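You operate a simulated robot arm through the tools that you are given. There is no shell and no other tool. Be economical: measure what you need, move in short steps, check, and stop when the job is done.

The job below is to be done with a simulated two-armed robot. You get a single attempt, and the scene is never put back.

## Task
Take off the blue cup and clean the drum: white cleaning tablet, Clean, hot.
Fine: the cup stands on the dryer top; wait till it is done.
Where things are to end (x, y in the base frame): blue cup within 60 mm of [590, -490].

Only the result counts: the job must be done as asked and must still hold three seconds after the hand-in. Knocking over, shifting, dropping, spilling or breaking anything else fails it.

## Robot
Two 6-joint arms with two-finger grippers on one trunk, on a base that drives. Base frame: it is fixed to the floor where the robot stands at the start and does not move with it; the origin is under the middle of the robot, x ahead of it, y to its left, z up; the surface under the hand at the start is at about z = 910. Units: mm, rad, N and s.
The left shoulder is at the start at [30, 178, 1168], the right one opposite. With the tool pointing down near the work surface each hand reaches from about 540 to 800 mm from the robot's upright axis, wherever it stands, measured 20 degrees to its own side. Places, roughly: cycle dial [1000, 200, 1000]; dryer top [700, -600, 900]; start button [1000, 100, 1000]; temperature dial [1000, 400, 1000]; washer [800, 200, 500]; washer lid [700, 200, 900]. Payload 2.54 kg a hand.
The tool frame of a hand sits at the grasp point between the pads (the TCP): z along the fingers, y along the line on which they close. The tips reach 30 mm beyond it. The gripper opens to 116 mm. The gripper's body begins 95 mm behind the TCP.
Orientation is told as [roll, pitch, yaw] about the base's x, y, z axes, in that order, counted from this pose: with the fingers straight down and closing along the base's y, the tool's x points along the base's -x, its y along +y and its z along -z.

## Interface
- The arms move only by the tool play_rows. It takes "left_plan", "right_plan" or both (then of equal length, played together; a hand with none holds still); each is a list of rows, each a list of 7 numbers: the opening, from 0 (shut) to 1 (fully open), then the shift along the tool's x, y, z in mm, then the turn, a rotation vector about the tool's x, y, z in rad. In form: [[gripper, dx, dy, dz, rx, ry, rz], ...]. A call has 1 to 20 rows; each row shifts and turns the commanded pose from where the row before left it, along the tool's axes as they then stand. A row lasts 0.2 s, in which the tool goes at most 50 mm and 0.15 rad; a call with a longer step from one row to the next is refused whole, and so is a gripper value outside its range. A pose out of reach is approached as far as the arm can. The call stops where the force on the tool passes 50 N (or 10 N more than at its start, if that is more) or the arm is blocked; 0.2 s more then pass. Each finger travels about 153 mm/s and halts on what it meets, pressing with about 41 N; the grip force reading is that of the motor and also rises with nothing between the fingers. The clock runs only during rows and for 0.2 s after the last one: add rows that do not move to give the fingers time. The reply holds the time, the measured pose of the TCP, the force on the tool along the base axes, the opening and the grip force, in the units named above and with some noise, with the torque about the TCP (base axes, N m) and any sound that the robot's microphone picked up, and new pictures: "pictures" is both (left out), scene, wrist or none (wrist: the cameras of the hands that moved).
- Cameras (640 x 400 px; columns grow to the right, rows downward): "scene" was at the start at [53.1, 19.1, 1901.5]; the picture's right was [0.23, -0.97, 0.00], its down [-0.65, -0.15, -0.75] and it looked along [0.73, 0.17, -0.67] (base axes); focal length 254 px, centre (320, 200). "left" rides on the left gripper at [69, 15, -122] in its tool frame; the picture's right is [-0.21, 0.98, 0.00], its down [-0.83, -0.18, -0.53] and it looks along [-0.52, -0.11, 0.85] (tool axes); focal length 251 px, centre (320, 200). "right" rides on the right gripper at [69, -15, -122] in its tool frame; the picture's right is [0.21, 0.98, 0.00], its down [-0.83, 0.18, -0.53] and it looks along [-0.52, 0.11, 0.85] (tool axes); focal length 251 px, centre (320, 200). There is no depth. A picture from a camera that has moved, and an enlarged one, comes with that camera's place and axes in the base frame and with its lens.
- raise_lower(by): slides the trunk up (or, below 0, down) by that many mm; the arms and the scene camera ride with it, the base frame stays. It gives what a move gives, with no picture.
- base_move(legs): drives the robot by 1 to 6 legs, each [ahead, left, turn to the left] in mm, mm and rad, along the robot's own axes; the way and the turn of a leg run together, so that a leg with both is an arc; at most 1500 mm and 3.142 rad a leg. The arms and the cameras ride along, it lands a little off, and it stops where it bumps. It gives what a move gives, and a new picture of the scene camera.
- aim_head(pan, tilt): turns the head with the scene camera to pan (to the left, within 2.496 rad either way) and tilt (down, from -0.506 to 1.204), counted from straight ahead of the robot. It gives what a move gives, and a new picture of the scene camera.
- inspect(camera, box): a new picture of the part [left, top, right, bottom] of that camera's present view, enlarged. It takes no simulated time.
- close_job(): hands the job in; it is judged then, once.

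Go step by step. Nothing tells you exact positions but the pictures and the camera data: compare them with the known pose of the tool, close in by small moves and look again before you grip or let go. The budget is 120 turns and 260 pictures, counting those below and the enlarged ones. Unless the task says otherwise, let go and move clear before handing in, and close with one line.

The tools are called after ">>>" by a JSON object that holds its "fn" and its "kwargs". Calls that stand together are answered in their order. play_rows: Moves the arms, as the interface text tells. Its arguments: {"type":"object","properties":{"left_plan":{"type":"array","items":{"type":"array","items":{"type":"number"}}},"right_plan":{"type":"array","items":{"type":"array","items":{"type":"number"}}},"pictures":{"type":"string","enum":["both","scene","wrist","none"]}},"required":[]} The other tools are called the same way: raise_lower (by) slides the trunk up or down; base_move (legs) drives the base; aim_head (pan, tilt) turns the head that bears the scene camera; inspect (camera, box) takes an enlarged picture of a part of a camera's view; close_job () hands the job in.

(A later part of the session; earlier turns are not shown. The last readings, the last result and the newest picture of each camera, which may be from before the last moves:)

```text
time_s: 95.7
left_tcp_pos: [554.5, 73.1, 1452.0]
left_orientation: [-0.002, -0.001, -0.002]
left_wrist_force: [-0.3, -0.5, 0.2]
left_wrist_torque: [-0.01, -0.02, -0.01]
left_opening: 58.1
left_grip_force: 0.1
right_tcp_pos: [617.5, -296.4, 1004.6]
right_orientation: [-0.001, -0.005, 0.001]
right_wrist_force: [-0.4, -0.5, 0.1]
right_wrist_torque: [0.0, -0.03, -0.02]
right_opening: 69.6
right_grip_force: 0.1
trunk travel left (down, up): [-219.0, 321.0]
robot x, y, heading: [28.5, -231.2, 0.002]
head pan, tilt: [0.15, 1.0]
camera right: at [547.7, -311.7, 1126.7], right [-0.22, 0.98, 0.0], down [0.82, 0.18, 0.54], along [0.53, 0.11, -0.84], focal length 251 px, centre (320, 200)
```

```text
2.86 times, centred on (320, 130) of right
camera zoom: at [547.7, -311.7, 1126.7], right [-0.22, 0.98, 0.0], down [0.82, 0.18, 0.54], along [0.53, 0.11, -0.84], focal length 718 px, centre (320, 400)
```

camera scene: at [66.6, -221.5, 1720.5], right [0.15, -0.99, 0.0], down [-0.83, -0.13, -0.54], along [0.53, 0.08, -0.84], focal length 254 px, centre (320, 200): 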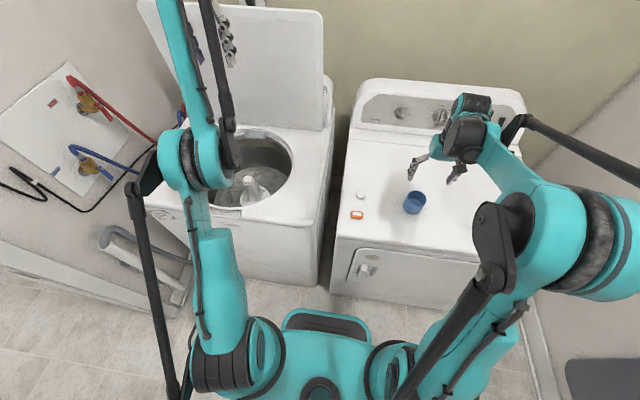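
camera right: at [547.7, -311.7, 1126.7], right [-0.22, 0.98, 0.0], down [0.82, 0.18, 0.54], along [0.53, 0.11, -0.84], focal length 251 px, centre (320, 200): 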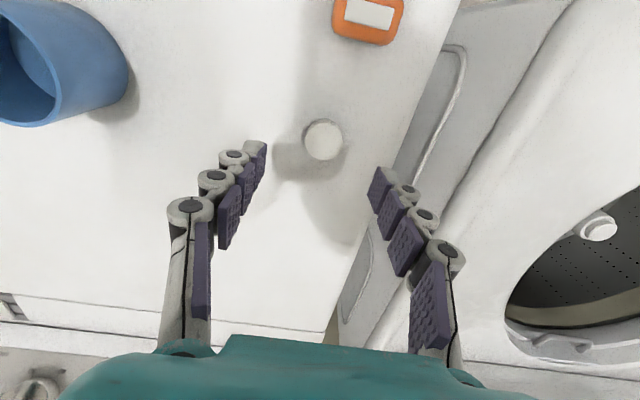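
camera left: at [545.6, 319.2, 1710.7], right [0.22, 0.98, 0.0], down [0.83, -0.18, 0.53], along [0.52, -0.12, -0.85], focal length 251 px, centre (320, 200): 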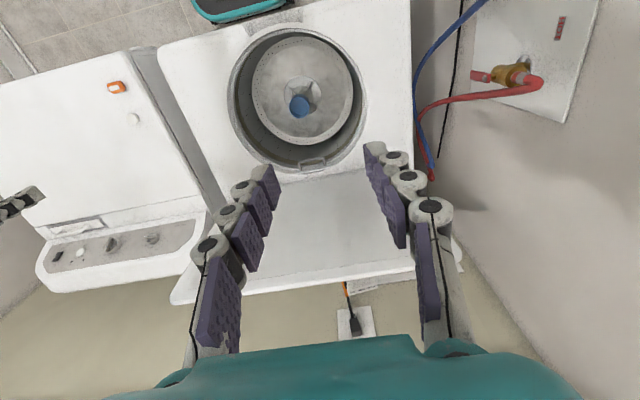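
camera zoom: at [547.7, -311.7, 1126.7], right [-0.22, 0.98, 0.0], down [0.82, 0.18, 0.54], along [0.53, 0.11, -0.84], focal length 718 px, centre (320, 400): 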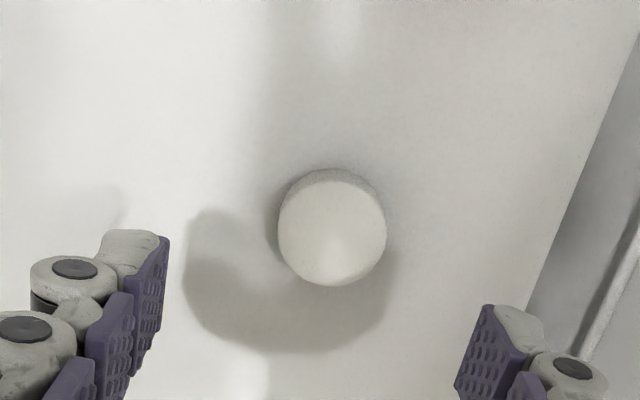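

>>> {"fn": "play_rows", "kwargs": {"right_plan": [[0.6, -2.5, 3, 30, 0, 0, 0], [0.6, 0, 0, 22, 0, 0, 0], [0.6, 0, 0, 3, 0, 0, 0], [0.6, 0, 0, 0, 0, 0, 0]], "pictures": "wrist"}}

>>> {"fn": "inspect", "kwargs": {"camera": "right", "box": [220, 90, 420, 240]}}

```text
time_s: 96.7
left_tcp_pos: [555.4, 73.9, 1452.0]
left_orientation: [-0.002, 0.001, 0.001]
left_wrist_force: [0.4, -0.3, 0.0]
left_wrist_torque: [0.03, -0.02, 0.05]
left_opening: 58.3
left_grip_force: 0.0
right_tcp_pos: [618.9, -291.9, 946.2]
right_orientation: [-0.001, -0.005, 0.0]
right_wrist_force: [-0.2, 0.0, -0.5]
right_wrist_torque: [0.03, 0.0, 0.01]
right_opening: 69.9
right_grip_force: 0.0
trunk travel left (down, up): [-219.0, 321.0]
robot x, y, heading: [25.0, -234.3, 0.003]
head pan, tilt: [0.15, 1.0]
camera right: at [548.9, -308.3, 1069.2], right [-0.22, 0.98, 0.0], down [0.82, 0.18, 0.54], along [0.53, 0.11, -0.84], focal length 251 px, centre (320, 200)
```

right: 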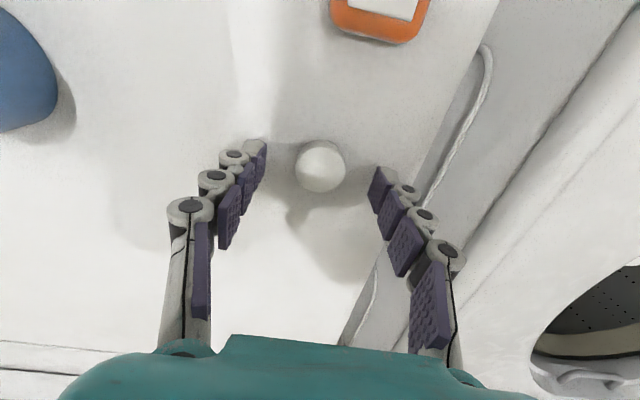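

```text
2.67 times, centred on (320, 165) of right
camera zoom: at [548.9, -308.3, 1069.2], right [-0.22, 0.98, 0.0], down [0.82, 0.18, 0.54], along [0.53, 0.11, -0.84], focal length 670 px, centre (320, 293)
```

zoom: 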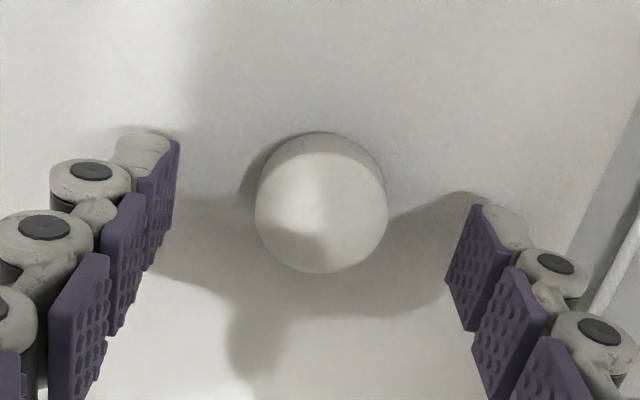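

>>> {"fn": "play_rows", "kwargs": {"right_plan": [[0.6, 0, 0, 4, 0, 0, 0], [0.6, 0, 0, 3, 0, 0, 0], [0.6, 0, 0, 0, 0, 0, 0]], "pictures": "wrist"}}

>>> {"fn": "inspect", "kwargs": {"camera": "right", "box": [220, 90, 420, 240]}}

```text
time_s: 97.5
left_tcp_pos: [554.0, 73.1, 1452.5]
left_orientation: [-0.002, 0.001, 0.001]
left_wrist_force: [-0.1, -0.2, 0.5]
left_wrist_torque: [-0.02, 0.03, -0.02]
left_opening: 58.0
left_grip_force: 0.0
right_tcp_pos: [618.7, -294.0, 938.3]
right_orientation: [-0.003, -0.005, 0.002]
right_wrist_force: [0.2, -0.5, 0.6]
right_wrist_torque: [0.01, 0.0, -0.01]
right_opening: 69.3
right_grip_force: 0.1
trunk travel left (down, up): [-219.0, 321.0]
robot x, y, heading: [24.6, -227.6, 0.002]
head pan, tilt: [0.15, 1.0]
camera right: at [549.8, -308.3, 1062.1], right [-0.22, 0.98, 0.0], down [0.82, 0.18, 0.54], along [0.53, 0.11, -0.84], focal length 251 px, centre (320, 200)
```

right: 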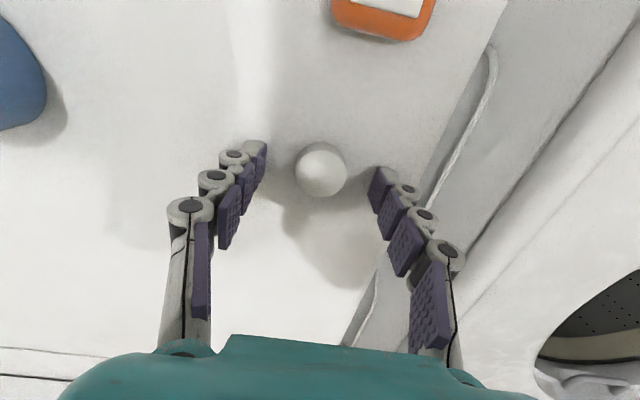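

```text
2.67 times, centred on (320, 165) of right
camera zoom: at [549.8, -308.3, 1062.1], right [-0.22, 0.98, 0.0], down [0.82, 0.18, 0.54], along [0.53, 0.11, -0.84], focal length 670 px, centre (320, 293)
```

zoom: 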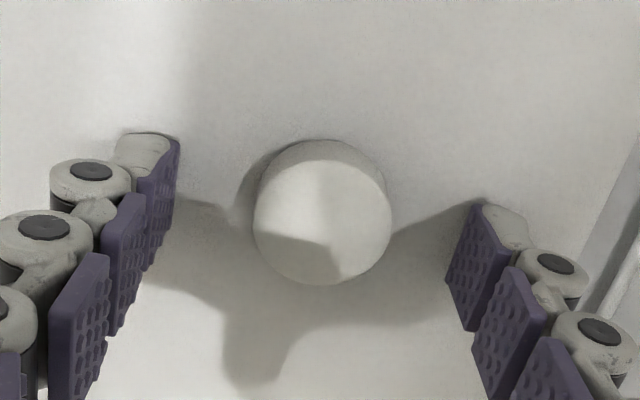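

>>> {"fn": "play_rows", "kwargs": {"right_plan": [[0.6, 0, 0, 3, 0, 0, 0], [0.6, 0, 0, 2, 0, 0, 0], [0.6, 0, 0, 0, 0, 0, 0]], "pictures": "none"}}

>>> {"fn": "inspect", "kwargs": {"camera": "right", "box": [220, 90, 420, 240]}}

```text
time_s: 98.3
left_tcp_pos: [553.3, 73.9, 1452.7]
left_orientation: [-0.002, 0.001, 0.002]
left_wrist_force: [0.7, -0.9, -0.4]
left_wrist_torque: [0.0, 0.06, 0.0]
left_opening: 58.1
left_grip_force: 0.0
right_tcp_pos: [618.3, -293.7, 936.8]
right_orientation: [-0.002, -0.008, 0.001]
right_wrist_force: [8.6, 0.7, 43.0]
right_wrist_torque: [0.07, 0.23, -0.08]
right_opening: 68.9
right_grip_force: 19.7
trunk travel left (down, up): [-219.0, 321.0]
robot x, y, heading: [23.1, -228.5, 0.004]
head pan, tilt: [0.15, 1.0]
```

```text
2.67 times, centred on (320, 165) of right
camera zoom: at [549.4, -307.6, 1059.2], right [-0.21, 0.98, 0.0], down [0.82, 0.18, 0.54], along [0.53, 0.11, -0.84], focal length 670 px, centre (320, 293)
```

zoom: 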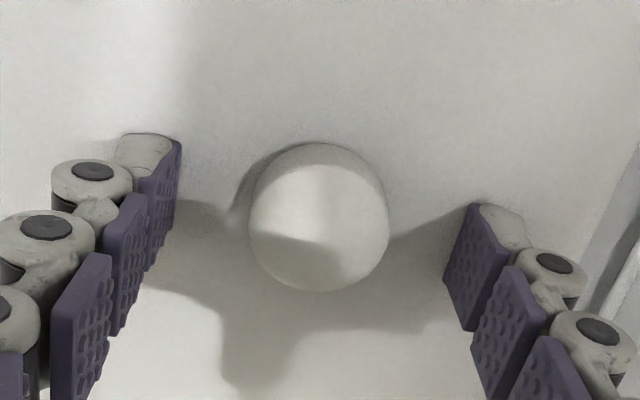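

The fingers touch the dryer top (z≈906). I lift them 5 mm relative to the command and close on the tablet.

>>> {"fn": "play_rows", "kwargs": {"right_plan": [[0.6, 0, 0, -5, 0, 0, 0], [0.6, 0, 0, 0, 0, 0, 0], [0.4, 0, 0, 0, 0, 0, 0], [0.25, 0, 0, 0, 0, 0, 0], [0.25, 0, 0, 0, 0, 0, 0], [0.22, 0, 0, 0, 0, 0, 0]], "pictures": "wrist"}}

```text
time_s: 99.7
left_tcp_pos: [556.2, 73.7, 1452.1]
left_orientation: [-0.001, 0.0, -0.002]
left_wrist_force: [0.9, 0.9, 0.0]
left_wrist_torque: [0.02, 0.01, 0.02]
left_opening: 57.9
left_grip_force: 0.1
right_tcp_pos: [618.9, -294.0, 939.6]
right_orientation: [-0.001, -0.005, -0.001]
right_wrist_force: [-1.0, 1.3, 3.1]
right_wrist_torque: [0.05, 0.05, -0.03]
right_opening: 29.5
right_grip_force: 41.3
trunk travel left (down, up): [-219.0, 321.0]
robot x, y, heading: [30.7, -231.0, 0.003]
head pan, tilt: [0.15, 1.0]
camera right: at [549.0, -308.4, 1062.8], right [-0.22, 0.98, 0.0], down [0.82, 0.18, 0.54], along [0.53, 0.11, -0.84], focal length 251 px, centre (320, 200)
```

right: 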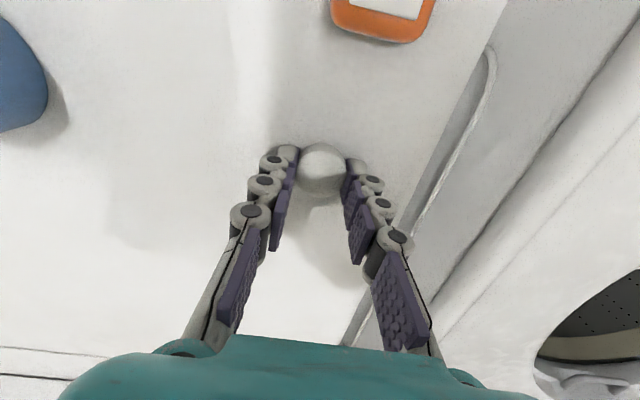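

Tablet gripped. I lift it and drive back to the washer.

>>> {"fn": "play_rows", "kwargs": {"right_plan": [[0.22, 0, 0, -20, 0, 0, 0], [0.22, 0, 0, -40, 0, 0, 0], [0.22, 0, 0, -40, 0, 0, 0], [0.22, 0, 0, -40, 0, 0, 0], [0.22, 0, 0, 0, 0, 0, 0]], "pictures": "wrist"}}

>>> {"fn": "base_move", "kwargs": {"legs": [[60, 230, 0]]}}

```text
time_s: 100.9
left_tcp_pos: [556.5, 72.1, 1452.4]
left_orientation: [-0.003, 0.002, 0.002]
left_wrist_force: [0.3, -0.1, 0.5]
left_wrist_torque: [-0.01, 0.05, 0.01]
left_opening: 57.9
left_grip_force: 0.0
right_tcp_pos: [619.8, -289.9, 1080.8]
right_orientation: [-0.001, -0.004, 0.001]
right_wrist_force: [0.2, -0.7, -0.7]
right_wrist_torque: [-0.03, 0.01, 0.04]
right_opening: 29.4
right_grip_force: 41.2
trunk travel left (down, up): [-219.0, 321.0]
robot x, y, heading: [21.5, -230.6, -0.002]
head pan, tilt: [0.15, 1.0]
camera right: at [550.4, -306.1, 1203.7], right [-0.22, 0.98, 0.0], down [0.82, 0.18, 0.54], along [0.52, 0.11, -0.84], focal length 251 px, centre (320, 200)
```

right: 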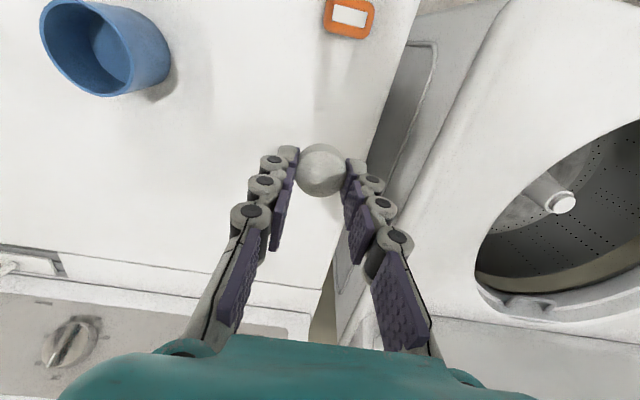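

```text
time_s: 102.7
left_tcp_pos: [615.8, 304.0, 1450.9]
left_orientation: [0.002, 0.001, 0.0]
left_wrist_force: [-0.1, 0.5, 0.0]
left_wrist_torque: [-0.08, 0.01, -0.04]
left_opening: 57.9
left_grip_force: 0.0
right_tcp_pos: [678.9, -60.0, 1079.9]
right_orientation: [-0.004, -0.005, -0.001]
right_wrist_force: [-0.2, 1.0, 0.2]
right_wrist_torque: [-0.05, 0.03, 0.01]
right_opening: 29.4
right_grip_force: 41.6
trunk travel left (down, up): [-219.0, 321.0]
robot x, y, heading: [83.1, -0.9, 0.003]
head pan, tilt: [0.15, 1.0]
camera scene: at [126.4, 10.4, 1720.5], right [0.15, -0.99, 0.0], down [-0.83, -0.13, -0.54], along [0.53, 0.08, -0.84], focal length 254 px, centre (320, 200)
```

scene: 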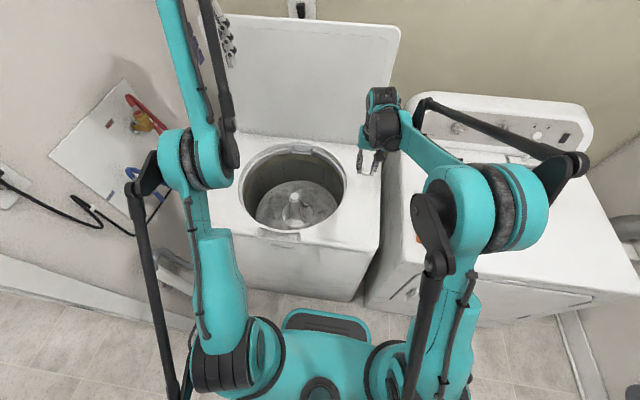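

>>> {"fn": "play_rows", "kwargs": {"right_plan": [[0.22, -6, 42, 0, 0, 0, 0], [0.22, -6, 42, 0, 0, 0, 0], [0.22, -6, 42, 0, 0, 0, 0], [0.22, -6, 42, 0, 0, 0, 0], [0.22, 0, 0, 45, 0, 0, 0], [0.22, 0, 0, 45, 0, 0, 0], [0.22, 0, 0, 40, 0, 0, 0], [0.22, 0, 0, 0, 0, 0, 0]]}}

```text
time_s: 104.5
left_tcp_pos: [615.7, 304.5, 1451.6]
left_orientation: [-0.004, 0.0, 0.0]
left_wrist_force: [-0.9, -0.6, -0.8]
left_wrist_torque: [0.0, 0.0, -0.01]
left_opening: 57.9
left_grip_force: 0.1
right_tcp_pos: [705.2, 109.0, 950.3]
right_orientation: [-0.002, -0.006, 0.001]
right_wrist_force: [0.1, -0.3, -0.2]
right_wrist_torque: [-0.01, -0.01, 0.0]
right_opening: 28.9
right_grip_force: 41.0
trunk travel left (down, up): [-219.0, 321.0]
robot x, y, heading: [89.3, -0.4, 0.001]
head pan, tilt: [0.15, 1.0]
camera scene: at [125.4, 9.3, 1720.6], right [0.15, -0.99, 0.0], down [-0.83, -0.13, -0.54], along [0.53, 0.08, -0.84], focal length 254 px, centre (320, 200)
camera right: at [634.9, 92.9, 1071.6], right [-0.21, 0.98, 0.0], down [0.82, 0.18, 0.54], along [0.53, 0.11, -0.84], focal length 251 px, centre (320, 200)
```

scene: 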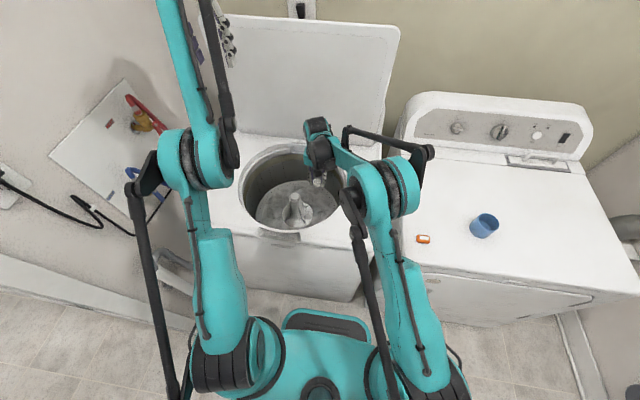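
right: 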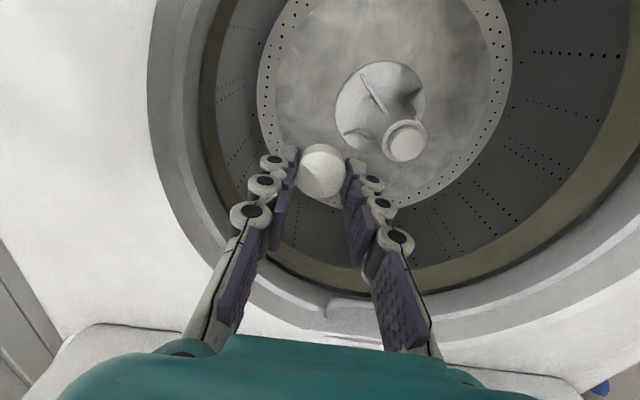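

>>> {"fn": "play_rows", "kwargs": {"right_plan": [[0.22, 0, 0, 40, 0, 0, 0], [0.22, 0, 0, 40, 0, 0, 0], [0.22, 0, 0, 40, 0, 0, 0], [0.22, 0, 0, 30, 0, 0, 0], [0.22, 0, 0, 0, 0, 0, 0]]}}

```text
time_s: 105.7
left_tcp_pos: [615.5, 304.6, 1452.0]
left_orientation: [-0.003, 0.003, 0.0]
left_wrist_force: [-0.3, 0.3, -0.5]
left_wrist_torque: [0.0, 0.03, -0.02]
left_opening: 58.1
left_grip_force: 0.1
right_tcp_pos: [705.1, 105.4, 799.3]
right_orientation: [-0.002, -0.004, 0.0]
right_wrist_force: [0.2, -0.2, -1.3]
right_wrist_torque: [0.02, 0.01, 0.01]
right_opening: 29.0
right_grip_force: 40.9
trunk travel left (down, up): [-219.0, 321.0]
robot x, y, heading: [85.0, -1.7, -0.002]
head pan, tilt: [0.15, 1.0]
camera scene: at [125.7, 9.2, 1720.6], right [0.15, -0.99, 0.0], down [-0.83, -0.13, -0.54], along [0.53, 0.08, -0.84], focal length 254 px, centre (320, 200)
camera right: at [634.6, 90.4, 922.3], right [-0.21, 0.98, 0.0], down [0.82, 0.18, 0.54], along [0.53, 0.11, -0.84], focal length 251 px, centre (320, 200)
```

scene: 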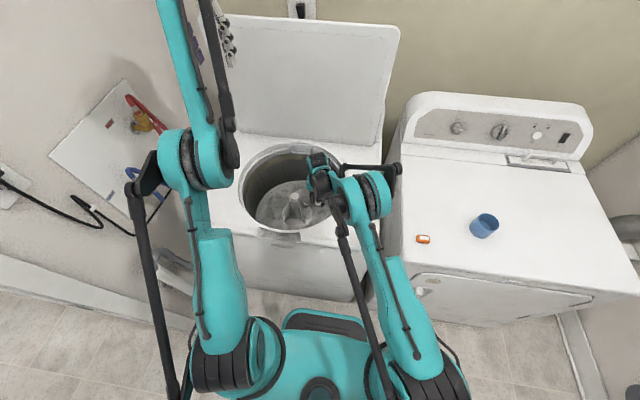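
right: 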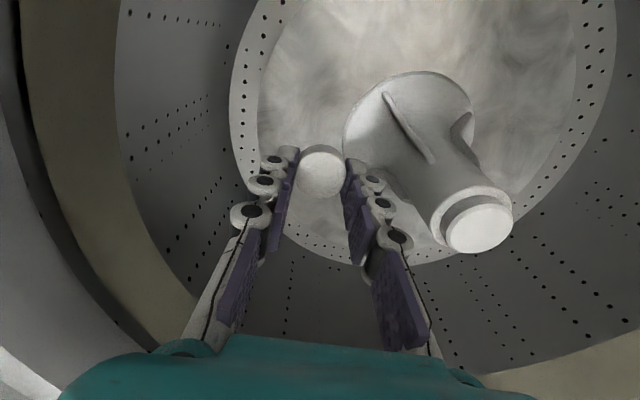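

>>> {"fn": "play_rows", "kwargs": {"right_plan": [[0.22, 0, -8, 25, 0, 0, 0], [0.22, 0, 0, 25, 0, 0, 0], [0.22, 0, 0, 0, 0, 0, 0]]}}

```text
time_s: 106.5
left_tcp_pos: [616.2, 304.4, 1451.7]
left_orientation: [-0.001, -0.003, -0.001]
left_wrist_force: [-0.4, -0.2, 1.4]
left_wrist_torque: [0.01, -0.02, 0.0]
left_opening: 58.1
left_grip_force: 0.0
right_tcp_pos: [702.9, 98.5, 748.7]
right_orientation: [-0.001, -0.005, 0.0]
right_wrist_force: [1.2, 0.3, -0.3]
right_wrist_torque: [0.0, -0.01, 0.02]
right_opening: 29.4
right_grip_force: 40.6
trunk travel left (down, up): [-219.0, 321.0]
robot x, y, heading: [85.4, -1.7, 0.0]
head pan, tilt: [0.15, 1.0]
camera scene: at [125.8, 9.1, 1720.6], right [0.15, -0.99, 0.0], down [-0.83, -0.13, -0.54], along [0.53, 0.08, -0.84], focal length 254 px, centre (320, 200)
camera right: at [633.7, 83.2, 872.6], right [-0.21, 0.98, 0.0], down [0.82, 0.18, 0.54], along [0.53, 0.11, -0.84], focal length 251 px, centre (320, 200)
```

scene: 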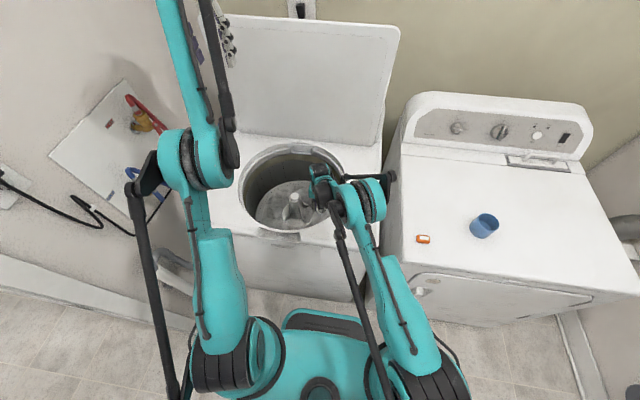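
right: 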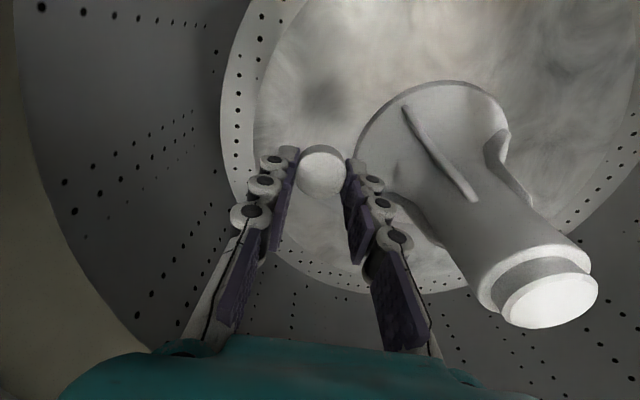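

>>> {"fn": "play_rows", "kwargs": {"right_plan": [[0.22, 0, 0, 20, 0, 0, 0], [0.22, 0, 0, 15, 0, 0, 0], [0.22, 0, 0, 0, 0, 0, 0], [0.35, 0, 0, 0, 0, 0, 0], [0.45, 0, 0, 0, 0, 0, 0], [0.45, 0, 0, 0, 0, 0, 0]]}}

```text
time_s: 107.8
left_tcp_pos: [615.2, 302.8, 1451.4]
left_orientation: [-0.001, 0.0, -0.001]
left_wrist_force: [-0.4, -0.3, -0.3]
left_wrist_torque: [-0.02, -0.01, -0.02]
left_opening: 58.1
left_grip_force: 0.0
right_tcp_pos: [705.0, 98.3, 714.9]
right_orientation: [-0.002, -0.005, 0.0]
right_wrist_force: [-0.2, -0.3, 0.7]
right_wrist_torque: [-0.02, 0.0, 0.02]
right_opening: 52.1
right_grip_force: 0.0
trunk travel left (down, up): [-219.0, 321.0]
robot x, y, heading: [88.1, -3.3, 0.002]
head pan, tilt: [0.15, 1.0]
camera scene: at [126.1, 9.3, 1720.5], right [0.15, -0.99, 0.0], down [-0.83, -0.13, -0.54], along [0.53, 0.08, -0.84], focal length 254 px, centre (320, 200)
camera right: at [635.2, 82.3, 838.0], right [-0.21, 0.98, 0.0], down [0.82, 0.18, 0.54], along [0.53, 0.11, -0.84], focal length 251 px, centre (320, 200)
```

scene: 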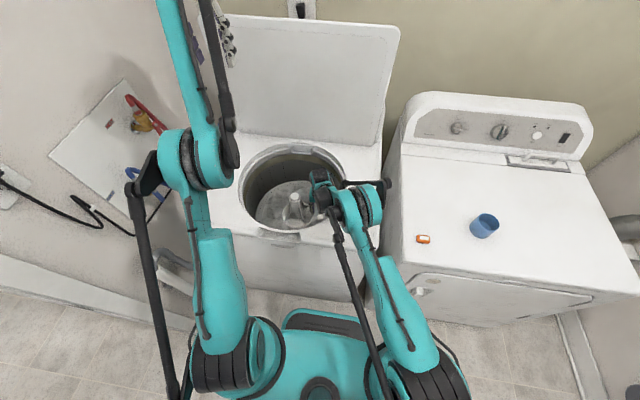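
right: 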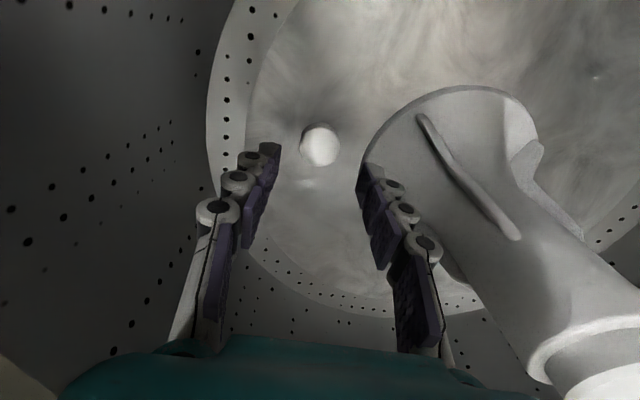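

The tablet lies on the drum floor. I withdraw the right hand, up and then off to the right side.

>>> {"fn": "play_rows", "kwargs": {"right_plan": [[0.45, 0, 0, -30, 0, 0, 0], [0.45, 0, 0, -45, 0, 0, 0], [0.45, 0, 0, -45, 0, 0, 0], [0.45, 0, 0, -45, 0, 0, 0], [0.45, 0, 0, -45, 0, 0, 0], [0.45, 0, 0, -45, 0, 0, 0], [0.45, 0, 0, -45, 0, 0, 0], [0.45, 0, 0, -45, 0, 0, 0], [0.45, 0, 0, -45, 0, 0, 0], [0.45, 10, -40, -25, 0, 0, 0], [0.45, 10, -40, -25, 0, 0, 0], [0.45, 10, -40, -25, 0, 0, 0], [0.45, 10, -40, -25, 0, 0, 0], [0.45, 10, -40, -25, 0, 0, 0], [0.45, 10, -40, -25, 0, 0, 0], [0.45, 10, -40, -25, 0, 0, 0], [0.45, 10, -40, -25, 0, 0, 0], [0.45, 0, 0, 0, 0, 0, 0]], "pictures": "scene"}}

```text
time_s: 111.7
left_tcp_pos: [616.0, 305.0, 1450.6]
left_orientation: [0.0, 0.003, 0.0]
left_wrist_force: [0.7, 0.0, -0.2]
left_wrist_torque: [-0.01, 0.05, -0.01]
left_opening: 58.0
left_grip_force: 0.0
right_tcp_pos: [621.7, -218.6, 1304.3]
right_orientation: [-0.001, -0.004, 0.001]
right_wrist_force: [0.7, 0.4, -0.8]
right_wrist_torque: [-0.02, 0.02, 0.02]
right_opening: 52.1
right_grip_force: 0.1
trunk travel left (down, up): [-219.0, 321.0]
robot x, y, heading: [88.4, -2.0, -0.002]
head pan, tilt: [0.15, 1.0]
camera scene: at [126.6, 10.3, 1720.5], right [0.15, -0.99, 0.0], down [-0.83, -0.13, -0.54], along [0.53, 0.08, -0.84], focal length 254 px, centre (320, 200)
```

scene: 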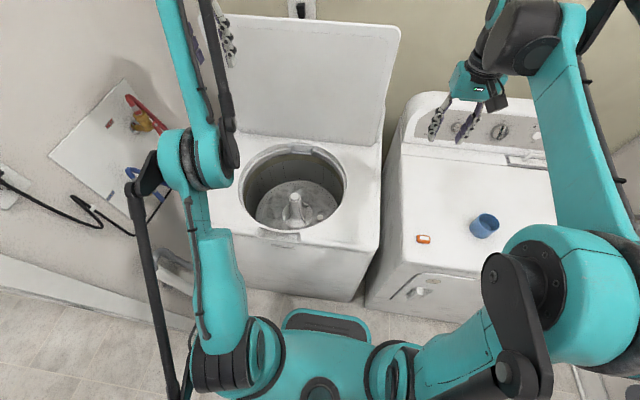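

Tablet is in the drum. Now I close the lid: raise the trunk, approach slightly, and bring the left hand back over the lid's top edge.

>>> {"fn": "raise_lower", "kwargs": {"by": 137}}

>>> {"fn": "play_rows", "kwargs": {"left_plan": [[0.9, 0, 0, 0, 0, 0, 0.15], [0.9, 0, 0, 0, 0, 0, 0.15], [0.9, 0, 0, 0, 0, 0, 0.15], [0.9, 0, 0, 0, 0, 0, 0.15], [0.9, 0, 0, 0, 0, 0, 0.15], [0.9, 0, 0, 0, 0, 0, 0.15], [0.9, 0, 0, 0, 0, 0, 0.15], [0.9, 0, 0, 0, 0, 0, 0.15], [0.9, 0, 0, 0, 0, 0, 0.15], [0.9, 0, 0, 0, 0, 0, 0.15], [0.9, 0, 0, 0, 0, 0, 0.07], [0.9, -45, 0, 20, 0, 0, 0], [0.9, -45, 10, 20, 0, 0, 0], [0.9, 0, 30, 30, 0, 0, 0], [0.9, 0, 30, 30, 0, 0, 0], [0.9, 0, 30, 30, -0.1, 0, 0], [0.9, 0, 0, 0, -0.15, 0, 0], [0.9, 0, 0, 0, -0.15, 0, 0], [0.9, 0, 0, 0, 0, 0, 0]]}}

```text
time_s: 113.3
left_tcp_pos: [616.8, 301.9, 1588.2]
left_orientation: [-0.002, 0.002, 0.001]
left_wrist_force: [-0.3, -0.4, -0.2]
left_wrist_torque: [0.0, -0.01, -0.01]
left_opening: 58.2
left_grip_force: 0.1
right_tcp_pos: [621.4, -219.7, 1442.2]
right_orientation: [0.0, -0.003, 0.001]
right_wrist_force: [1.4, 0.1, -0.5]
right_wrist_torque: [0.02, 0.0, 0.01]
right_opening: 52.2
right_grip_force: 0.1
trunk travel left (down, up): [-356.0, 184.0]
robot x, y, heading: [84.8, -2.9, -0.006]
head pan, tilt: [0.15, 1.0]
```

```text
refused: row 13 steps farther than a row can; nothing moved
```

>>> {"fn": "play_rows", "kwargs": {"left_plan": [[0.9, 0, 0, 0, 0, 0, 0.15], [0.9, 0, 0, 0, 0, 0, 0.15], [0.9, 0, 0, 0, 0, 0, 0.15], [0.9, 0, 0, 0, 0, 0, 0.15], [0.9, 0, 0, 0, 0, 0, 0.15], [0.9, 0, 0, 0, 0, 0, 0.15], [0.9, 0, 0, 0, 0, 0, 0.15], [0.9, 0, 0, 0, 0, 0, 0.15], [0.9, 0, 0, 0, 0, 0, 0.15], [0.9, 0, 0, 0, 0, 0, 0.15], [0.9, 0, 0, 0, 0, 0, 0.07], [0.9, -42, 0, 20, 0, 0, 0], [0.9, -42, 10, 20, 0, 0, 0], [0.9, 0, 30, 30, 0, 0, 0], [0.9, 0, 30, 30, 0, 0, 0], [0.9, 0, 30, 30, -0.1, 0, 0], [0.9, 0, 0, 0, -0.15, 0, 0], [0.9, 0, 0, 0, -0.15, 0, 0], [0.9, 0, 0, 0, 0, 0, 0]]}}

>>> {"fn": "base_move", "kwargs": {"legs": [[55, 0, 0]]}}

```text
time_s: 117.3
left_tcp_pos: [791.9, 228.3, 1498.7]
left_orientation: [0.397, -0.001, -1.568]
left_wrist_force: [-0.1, 0.3, -0.9]
left_wrist_torque: [-0.02, -0.01, 0.01]
left_opening: 104.6
left_grip_force: 0.0
left hand out of reach, approached as far as the arm can: row 12, 13, 17, 18
right_tcp_pos: [622.0, -219.3, 1442.2]
right_orientation: [0.0, -0.006, 0.001]
right_wrist_force: [0.3, 1.0, -0.5]
right_wrist_torque: [-0.01, -0.04, 0.0]
right_opening: 52.2
right_grip_force: 0.1
trunk travel left (down, up): [-356.0, 184.0]
robot x, y, heading: [85.5, -2.1, 0.0]
head pan, tilt: [0.15, 1.0]
camera scene: at [125.8, 9.6, 1857.5], right [0.15, -0.99, 0.0], down [-0.83, -0.13, -0.54], along [0.53, 0.08, -0.84], focal length 254 px, centre (320, 200)
camera left: at [758.1, 298.5, 1616.0], right [0.9, -0.21, 0.38], down [-0.37, -0.83, 0.42], along [0.22, -0.52, -0.82], focal length 251 px, centre (320, 200)
```

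scene: 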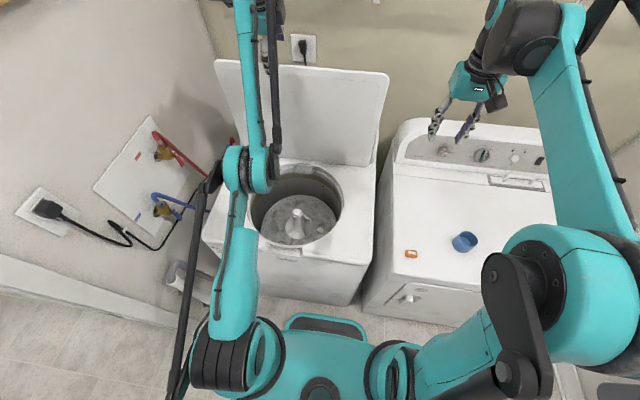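
left: 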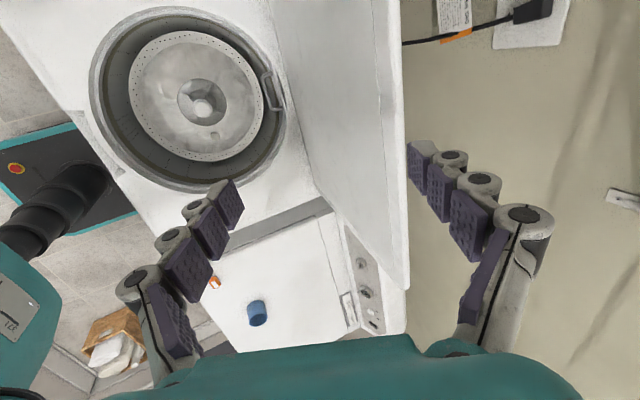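

```text
time_s: 118.2
left_tcp_pos: [843.8, 228.6, 1499.6]
left_orientation: [0.397, -0.002, -1.569]
left_wrist_force: [0.8, 0.0, -0.7]
left_wrist_torque: [-0.04, 0.0, -0.03]
left_opening: 104.4
left_grip_force: 0.4
right_tcp_pos: [676.6, -219.8, 1442.2]
right_orientation: [0.0, -0.005, 0.0]
right_wrist_force: [1.0, -0.4, -0.4]
right_wrist_torque: [0.0, 0.05, -0.03]
right_opening: 52.3
right_grip_force: 0.1
trunk travel left (down, up): [-356.0, 184.0]
robot x, y, heading: [142.2, 0.1, 0.001]
head pan, tilt: [0.15, 1.0]
camera scene: at [180.1, 9.2, 1857.6], right [0.15, -0.99, 0.0], down [-0.83, -0.13, -0.54], along [0.53, 0.08, -0.84], focal length 254 px, centre (320, 200)
```

scene: 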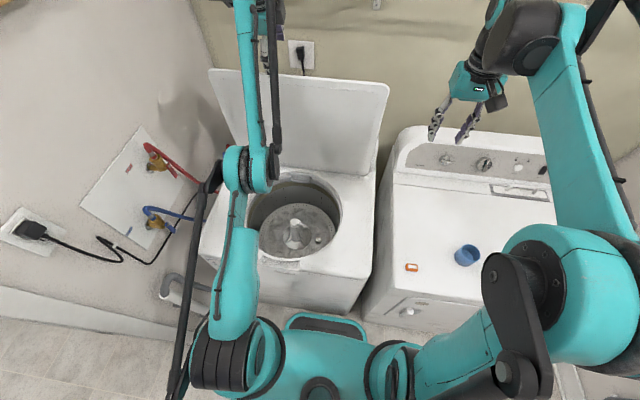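

>>> {"fn": "play_rows", "kwargs": {"left_plan": [[0.95, -10, 36, 15, 0, 0, 0], [0.95, -6, 36, 15, 0, 0, 0], [0.95, 0, 10, 4, 0, 0, 0], [0.95, 0, 0, 0, 0, 0, 0]], "pictures": "wrist"}}

```text
time_s: 119.2
left_tcp_pos: [908.8, 210.0, 1487.5]
left_orientation: [0.396, -0.001, -1.568]
left_wrist_force: [-0.2, 0.5, 0.1]
left_wrist_torque: [0.0, -0.04, -0.02]
left_opening: 110.2
left_grip_force: 0.0
left hand out of reach, approached as far as the arm can: row 2, 3
right_tcp_pos: [676.4, -221.1, 1443.4]
right_orientation: [-0.002, -0.004, 0.0]
right_wrist_force: [-1.1, 0.1, 0.4]
right_wrist_torque: [-0.01, 0.02, -0.01]
right_opening: 52.3
right_grip_force: 0.1
trunk travel left (down, up): [-356.0, 184.0]
robot x, y, heading: [142.8, 0.8, -0.0]
head pan, tilt: [0.15, 1.0]
camera left: at [876.4, 280.0, 1605.3], right [0.9, -0.21, 0.38], down [-0.37, -0.83, 0.42], along [0.22, -0.52, -0.82], focal length 251 px, centre (320, 200)
```

left: 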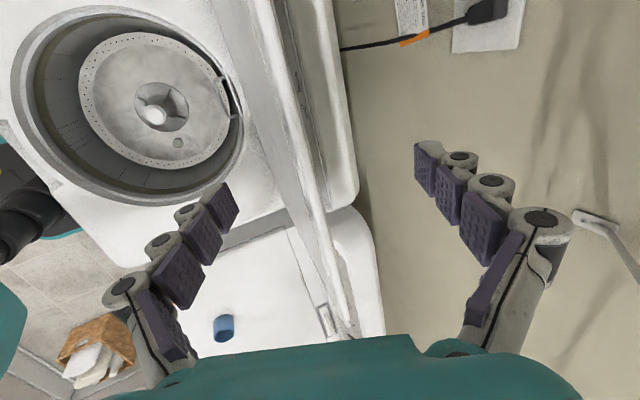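

>>> {"fn": "play_rows", "kwargs": {"left_plan": [[0.95, 0, -15, 37, 0, 0, 0], [0.95, 0, -15, 37, 0, 0, 0], [0.95, 0, -15, 37, 0, 0, 0], [0.95, 0, 0, 0, 0, 0, 0], [0.5, 0, 0, 0, 0, 0, 0], [0.5, 0, 0, 0, 0, 0, 0]]}}

```text
time_s: 120.6
left_tcp_pos: [918.6, 213.5, 1377.1]
left_orientation: [0.392, -0.001, -1.569]
left_wrist_force: [0.2, 0.1, 0.2]
left_wrist_torque: [-0.02, 0.0, -0.02]
left_opening: 57.6
left_grip_force: 0.0
left hand out of reach, approached as far as the arm can: row 3
right_tcp_pos: [678.3, -219.3, 1441.7]
right_orientation: [-0.001, -0.004, -0.001]
right_wrist_force: [0.8, -0.6, 0.3]
right_wrist_torque: [-0.01, -0.03, 0.0]
right_opening: 52.1
right_grip_force: 0.0
trunk travel left (down, up): [-356.0, 184.0]
robot x, y, heading: [142.3, -1.9, -0.003]
head pan, tilt: [0.15, 1.0]
camera scene: at [181.7, 9.4, 1857.5], right [0.15, -0.99, 0.0], down [-0.83, -0.13, -0.54], along [0.53, 0.08, -0.84], focal length 254 px, centre (320, 200)
camera left: at [885.8, 282.3, 1494.2], right [0.9, -0.21, 0.37], down [-0.37, -0.83, 0.43], along [0.22, -0.52, -0.82], focal length 251 px, centre (320, 200)
```

scene: 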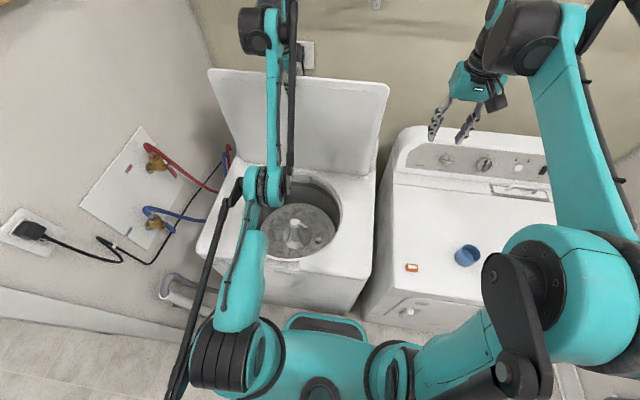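
left: 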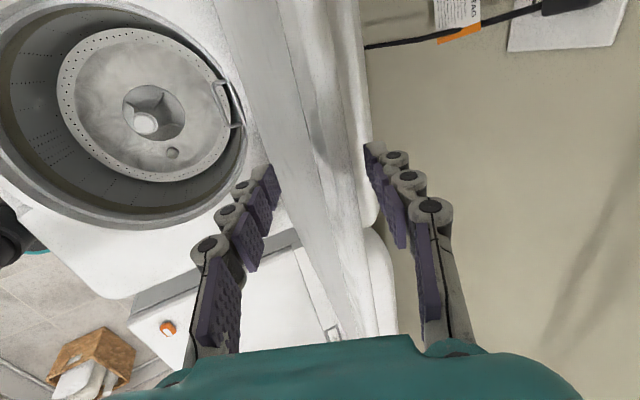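

The lid edge is between the fingers again. I go a bit deeper, then drive back to pull the lid forward.

>>> {"fn": "play_rows", "kwargs": {"left_plan": [[0.5, 0, -8, 18, 0, 0, 0], [0.5, 0, -4, 10, 0, 0, 0], [0.5, 0, 0, 0, 0, 0, 0]], "pictures": "wrist"}}

>>> {"fn": "base_move", "kwargs": {"legs": [[-50, 0, 0]]}}

```text
time_s: 121.4
left_tcp_pos: [934.7, 213.8, 1363.9]
left_orientation: [0.392, -0.001, -1.57]
left_wrist_force: [-0.6, 1.4, 0.7]
left_wrist_torque: [0.02, -0.01, 0.02]
left_opening: 57.9
left_grip_force: 0.0
left hand out of reach, approached as far as the arm can: row 1, 2
right_tcp_pos: [677.1, -219.2, 1440.8]
right_orientation: [-0.003, -0.005, 0.0]
right_wrist_force: [-0.8, 0.4, -0.2]
right_wrist_torque: [-0.01, -0.01, -0.03]
right_opening: 52.1
right_grip_force: 0.0
trunk travel left (down, up): [-356.0, 184.0]
robot x, y, heading: [141.8, -1.0, -0.002]
head pan, tilt: [0.15, 1.0]
camera left: at [900.9, 284.1, 1481.4], right [0.9, -0.21, 0.37], down [-0.37, -0.83, 0.43], along [0.22, -0.52, -0.82], focal length 251 px, centre (320, 200)
```

left: 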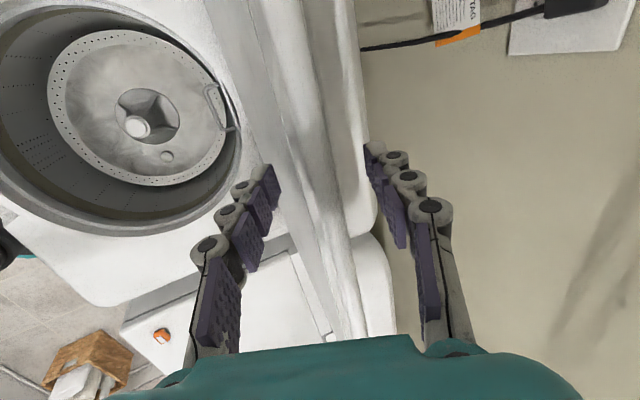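

```text
time_s: 122.4
left_tcp_pos: [887.7, 212.8, 1362.2]
left_orientation: [0.39, -0.002, -1.57]
left_wrist_force: [0.5, -0.7, -1.2]
left_wrist_torque: [0.0, 0.08, -0.01]
left_opening: 59.4
left_grip_force: 0.2
right_tcp_pos: [630.2, -220.1, 1440.3]
right_orientation: [-0.001, -0.003, -0.001]
right_wrist_force: [-0.3, 0.0, -0.4]
right_wrist_torque: [0.0, 0.0, 0.04]
right_opening: 52.0
right_grip_force: 0.1
trunk travel left (down, up): [-356.0, 184.0]
robot x, y, heading: [91.9, -0.6, -0.001]
head pan, tilt: [0.15, 1.0]
camera scene: at [135.5, 9.2, 1857.4], right [0.15, -0.99, 0.0], down [-0.83, -0.13, -0.54], along [0.53, 0.08, -0.84], focal length 254 px, centre (320, 200)
```

scene: 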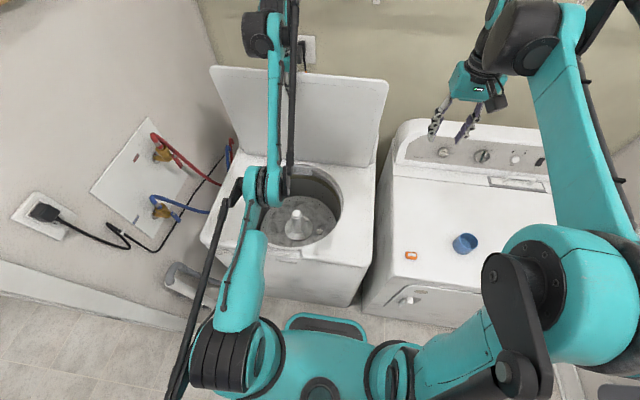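

>>> {"fn": "base_move", "kwargs": {"legs": [[-55, 0, 0]]}}

>>> {"fn": "raise_lower", "kwargs": {"by": -14}}

>>> {"fn": "base_move", "kwargs": {"legs": [[-55, 0, 0]]}}

>>> {"fn": "play_rows", "kwargs": {"left_plan": [[0.5, 0, 0, 0, -0.06, 0, 0], [0.5, 0, 0, 0, 0, 0, 0]], "pictures": "both"}}

```text
time_s: 123.3
left_tcp_pos: [831.9, 212.4, 1361.7]
left_orientation: [0.392, -0.001, -1.57]
left_wrist_force: [0.5, -0.4, 0.0]
left_wrist_torque: [0.01, 0.07, -0.05]
left_opening: 58.8
left_grip_force: 0.0
right_tcp_pos: [573.8, -220.8, 1439.8]
right_orientation: [-0.003, -0.001, -0.001]
right_wrist_force: [-0.3, -0.1, -0.7]
right_wrist_torque: [0.01, -0.02, 0.0]
right_opening: 52.0
right_grip_force: 0.1
trunk travel left (down, up): [-356.0, 184.0]
robot x, y, heading: [36.6, -0.9, -0.005]
head pan, tilt: [0.15, 1.0]
camera scene: at [79.9, 9.2, 1857.4], right [0.15, -0.99, 0.0], down [-0.83, -0.12, -0.54], along [0.53, 0.08, -0.84], focal length 254 px, centre (320, 200)
```

scene: 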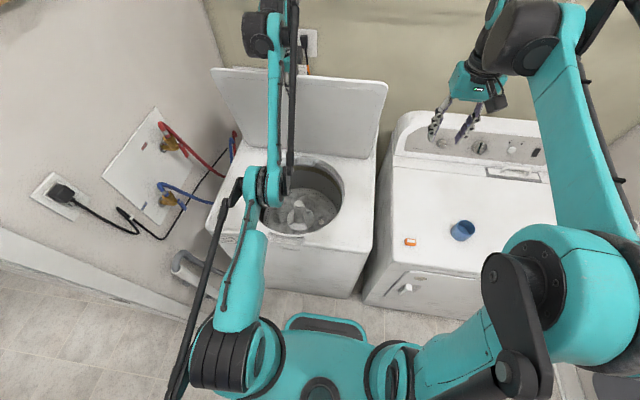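

```text
time_s: 123.9
left_tcp_pos: [830.1, 212.1, 1349.1]
left_orientation: [0.394, -0.003, -1.569]
left_wrist_force: [1.2, -0.4, 0.3]
left_wrist_torque: [-0.05, 0.0, 0.01]
left_opening: 58.6
left_grip_force: 0.4
right_tcp_pos: [571.8, -221.3, 1427.2]
right_orientation: [-0.001, -0.005, -0.002]
right_wrist_force: [0.4, 0.1, 0.0]
right_wrist_torque: [-0.03, -0.04, 0.0]
right_opening: 52.4
right_grip_force: 0.1
trunk travel left (down, up): [-342.0, 198.0]
robot x, y, heading: [35.1, 1.8, -0.004]
head pan, tilt: [0.15, 1.0]
```

```text
time_s: 124.9
left_tcp_pos: [774.5, 213.0, 1348.0]
left_orientation: [0.392, -0.002, -1.571]
left_wrist_force: [3.6, -0.2, 1.1]
left_wrist_torque: [0.02, 0.18, -0.01]
left_opening: 58.6
left_grip_force: 0.2
right_tcp_pos: [518.4, -220.8, 1427.4]
right_orientation: [-0.002, -0.003, -0.001]
right_wrist_force: [0.0, -0.5, 0.0]
right_wrist_torque: [0.01, -0.03, 0.01]
right_opening: 52.4
right_grip_force: 0.0
trunk travel left (down, up): [-342.0, 198.0]
robot x, y, heading: [-21.4, 1.5, -0.002]
head pan, tilt: [0.15, 1.0]
camera scene: at [22.7, 9.4, 1843.4], right [0.15, -0.99, 0.0], down [-0.83, -0.12, -0.54], along [0.53, 0.08, -0.84], focal length 254 px, centre (320, 200)
```

scene: 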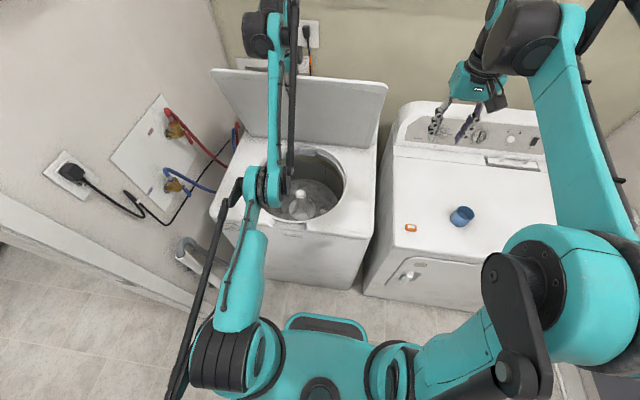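

```text
time_s: 125.5
left_tcp_pos: [783.0, 212.5, 1359.3]
left_orientation: [0.451, -0.004, -1.571]
left_wrist_force: [0.0, -0.3, 0.0]
left_wrist_torque: [0.01, -0.01, 0.0]
left_opening: 58.5
left_grip_force: 0.2
left hand out of reach, approached as far as the arm can: row 1
right_tcp_pos: [516.1, -221.4, 1427.7]
right_orientation: [-0.002, -0.006, -0.003]
right_wrist_force: [-1.5, 0.5, 0.2]
right_wrist_torque: [0.0, -0.01, 0.0]
right_opening: 52.3
right_grip_force: 0.1
trunk travel left (down, up): [-342.0, 198.0]
robot x, y, heading: [-22.0, -2.9, -0.003]
head pan, tilt: [0.15, 1.0]
camera scene: at [20.6, 9.3, 1843.5], right [0.15, -0.99, 0.0], down [-0.83, -0.12, -0.54], along [0.53, 0.08, -0.84], focal length 254 px, centre (320, 200)
camera left: at [743.3, 282.7, 1474.8], right [0.88, -0.21, 0.43], down [-0.4, -0.82, 0.4], along [0.26, -0.52, -0.81], focal length 251 px, centre (320, 200)
```

scene: 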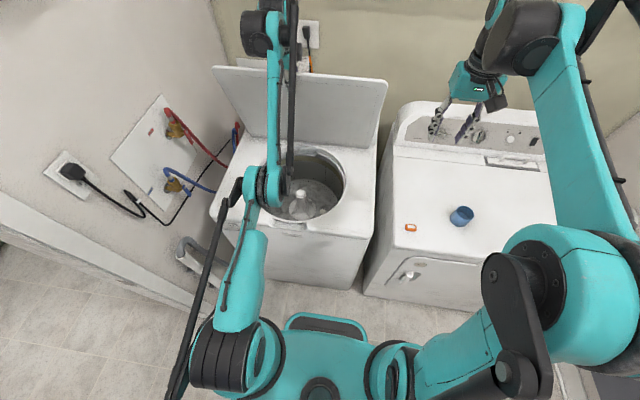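
left: 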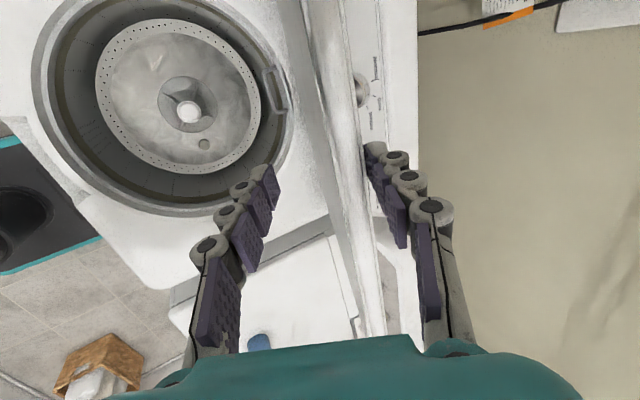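

>>> {"fn": "raise_lower", "kwargs": {"by": -35}}

>>> {"fn": "base_move", "kwargs": {"legs": [[-55, 0, 0]]}}

>>> {"fn": "raise_lower", "kwargs": {"by": -38}}

>>> {"fn": "play_rows", "kwargs": {"left_plan": [[0.5, 0, 0, 0, -0.08, 0, 0], [0.5, 0, 0, 0, -0.08, 0, 0], [0.5, 0, 0, 0, 0, 0, 0]], "pictures": "both"}}

```text
time_s: 126.3
left_tcp_pos: [784.0, 213.2, 1322.9]
left_orientation: [0.448, -0.002, -1.569]
left_wrist_force: [0.5, 0.1, 0.6]
left_wrist_torque: [0.01, 0.03, -0.01]
left_opening: 58.2
left_grip_force: 0.2
right_tcp_pos: [518.1, -220.3, 1391.5]
right_orientation: [0.0, -0.002, -0.001]
right_wrist_force: [0.4, -0.7, -0.1]
right_wrist_torque: [0.02, 0.04, -0.02]
right_opening: 52.3
right_grip_force: 0.0
trunk travel left (down, up): [-307.0, 233.0]
robot x, y, heading: [-17.8, 0.5, -0.002]
head pan, tilt: [0.15, 1.0]
```

```text
time_s: 127.2
left_tcp_pos: [728.3, 212.9, 1322.9]
left_orientation: [0.45, -0.002, -1.571]
left_wrist_force: [0.0, 0.0, 0.6]
left_wrist_torque: [-0.01, -0.04, -0.02]
left_opening: 57.6
left_grip_force: 0.1
right_tcp_pos: [463.2, -221.3, 1392.1]
right_orientation: [-0.001, -0.006, -0.002]
right_wrist_force: [0.2, -0.4, 0.8]
right_wrist_torque: [-0.01, -0.07, 0.0]
right_opening: 52.1
right_grip_force: 0.0
trunk travel left (down, up): [-307.0, 233.0]
robot x, y, heading: [-71.6, 0.7, -0.001]
head pan, tilt: [0.15, 1.0]
camera scene: at [-32.7, 9.4, 1808.5], right [0.15, -0.99, 0.0], down [-0.83, -0.12, -0.54], along [0.53, 0.08, -0.84], focal length 254 px, centre (320, 200)
```

scene: 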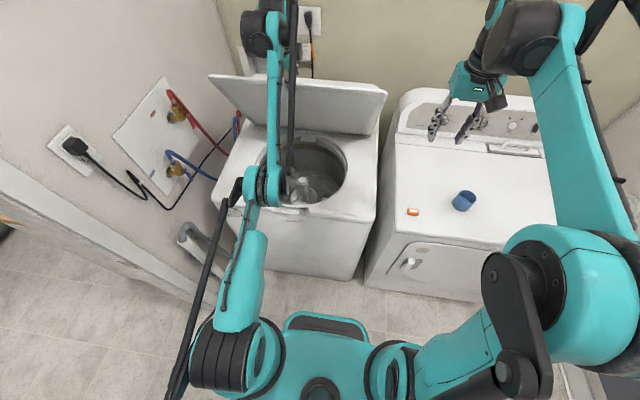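

```text
time_s: 128.0
left_tcp_pos: [729.4, 213.6, 1286.4]
left_orientation: [0.449, -0.001, -1.572]
left_wrist_force: [0.0, 0.4, -1.0]
left_wrist_torque: [-0.01, -0.06, -0.02]
left_opening: 58.8
left_grip_force: 0.3
right_tcp_pos: [465.3, -220.4, 1354.3]
right_orientation: [-0.002, -0.006, -0.002]
right_wrist_force: [-0.2, -1.4, -0.9]
right_wrist_torque: [-0.01, 0.0, 0.0]
right_opening: 52.1
right_grip_force: 0.1
trunk travel left (down, up): [-269.0, 271.0]
robot x, y, heading: [-70.2, -0.6, -0.002]
head pan, tilt: [0.15, 1.0]
```

```text
time_s: 128.8
left_tcp_pos: [753.7, 213.9, 1314.1]
left_orientation: [0.609, -0.003, -1.57]
left_wrist_force: [0.2, -0.2, -0.4]
left_wrist_torque: [0.01, -0.02, -0.02]
left_opening: 58.3
left_grip_force: 0.1
left hand out of reach, approached as far as the arm can: row 1, 2
right_tcp_pos: [463.5, -219.7, 1353.8]
right_orientation: [-0.002, -0.006, -0.001]
right_wrist_force: [-0.3, 1.0, 0.2]
right_wrist_torque: [-0.03, -0.01, 0.02]
right_opening: 52.2
right_grip_force: 0.0
trunk travel left (down, up): [-269.0, 271.0]
robot x, y, heading: [-71.6, -1.1, -0.003]
head pan, tilt: [0.15, 1.0]
camera scene: at [-31.8, 9.3, 1770.5], right [0.15, -0.99, 0.0], down [-0.83, -0.12, -0.54], along [0.53, 0.08, -0.84], focal length 254 px, centre (320, 200)
camera left: at [696.0, 283.9, 1421.8], right [0.8, -0.21, 0.56], down [-0.45, -0.82, 0.34], along [0.39, -0.52, -0.76], focal length 251 px, centre (320, 200)
```

scene: 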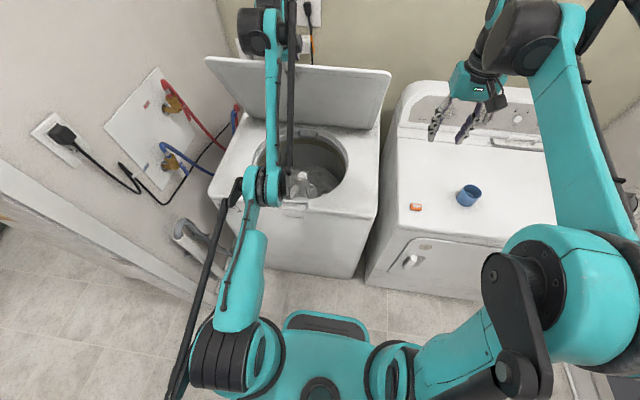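
left: 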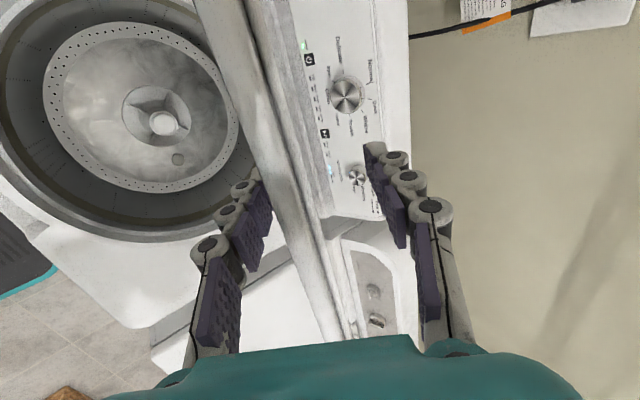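

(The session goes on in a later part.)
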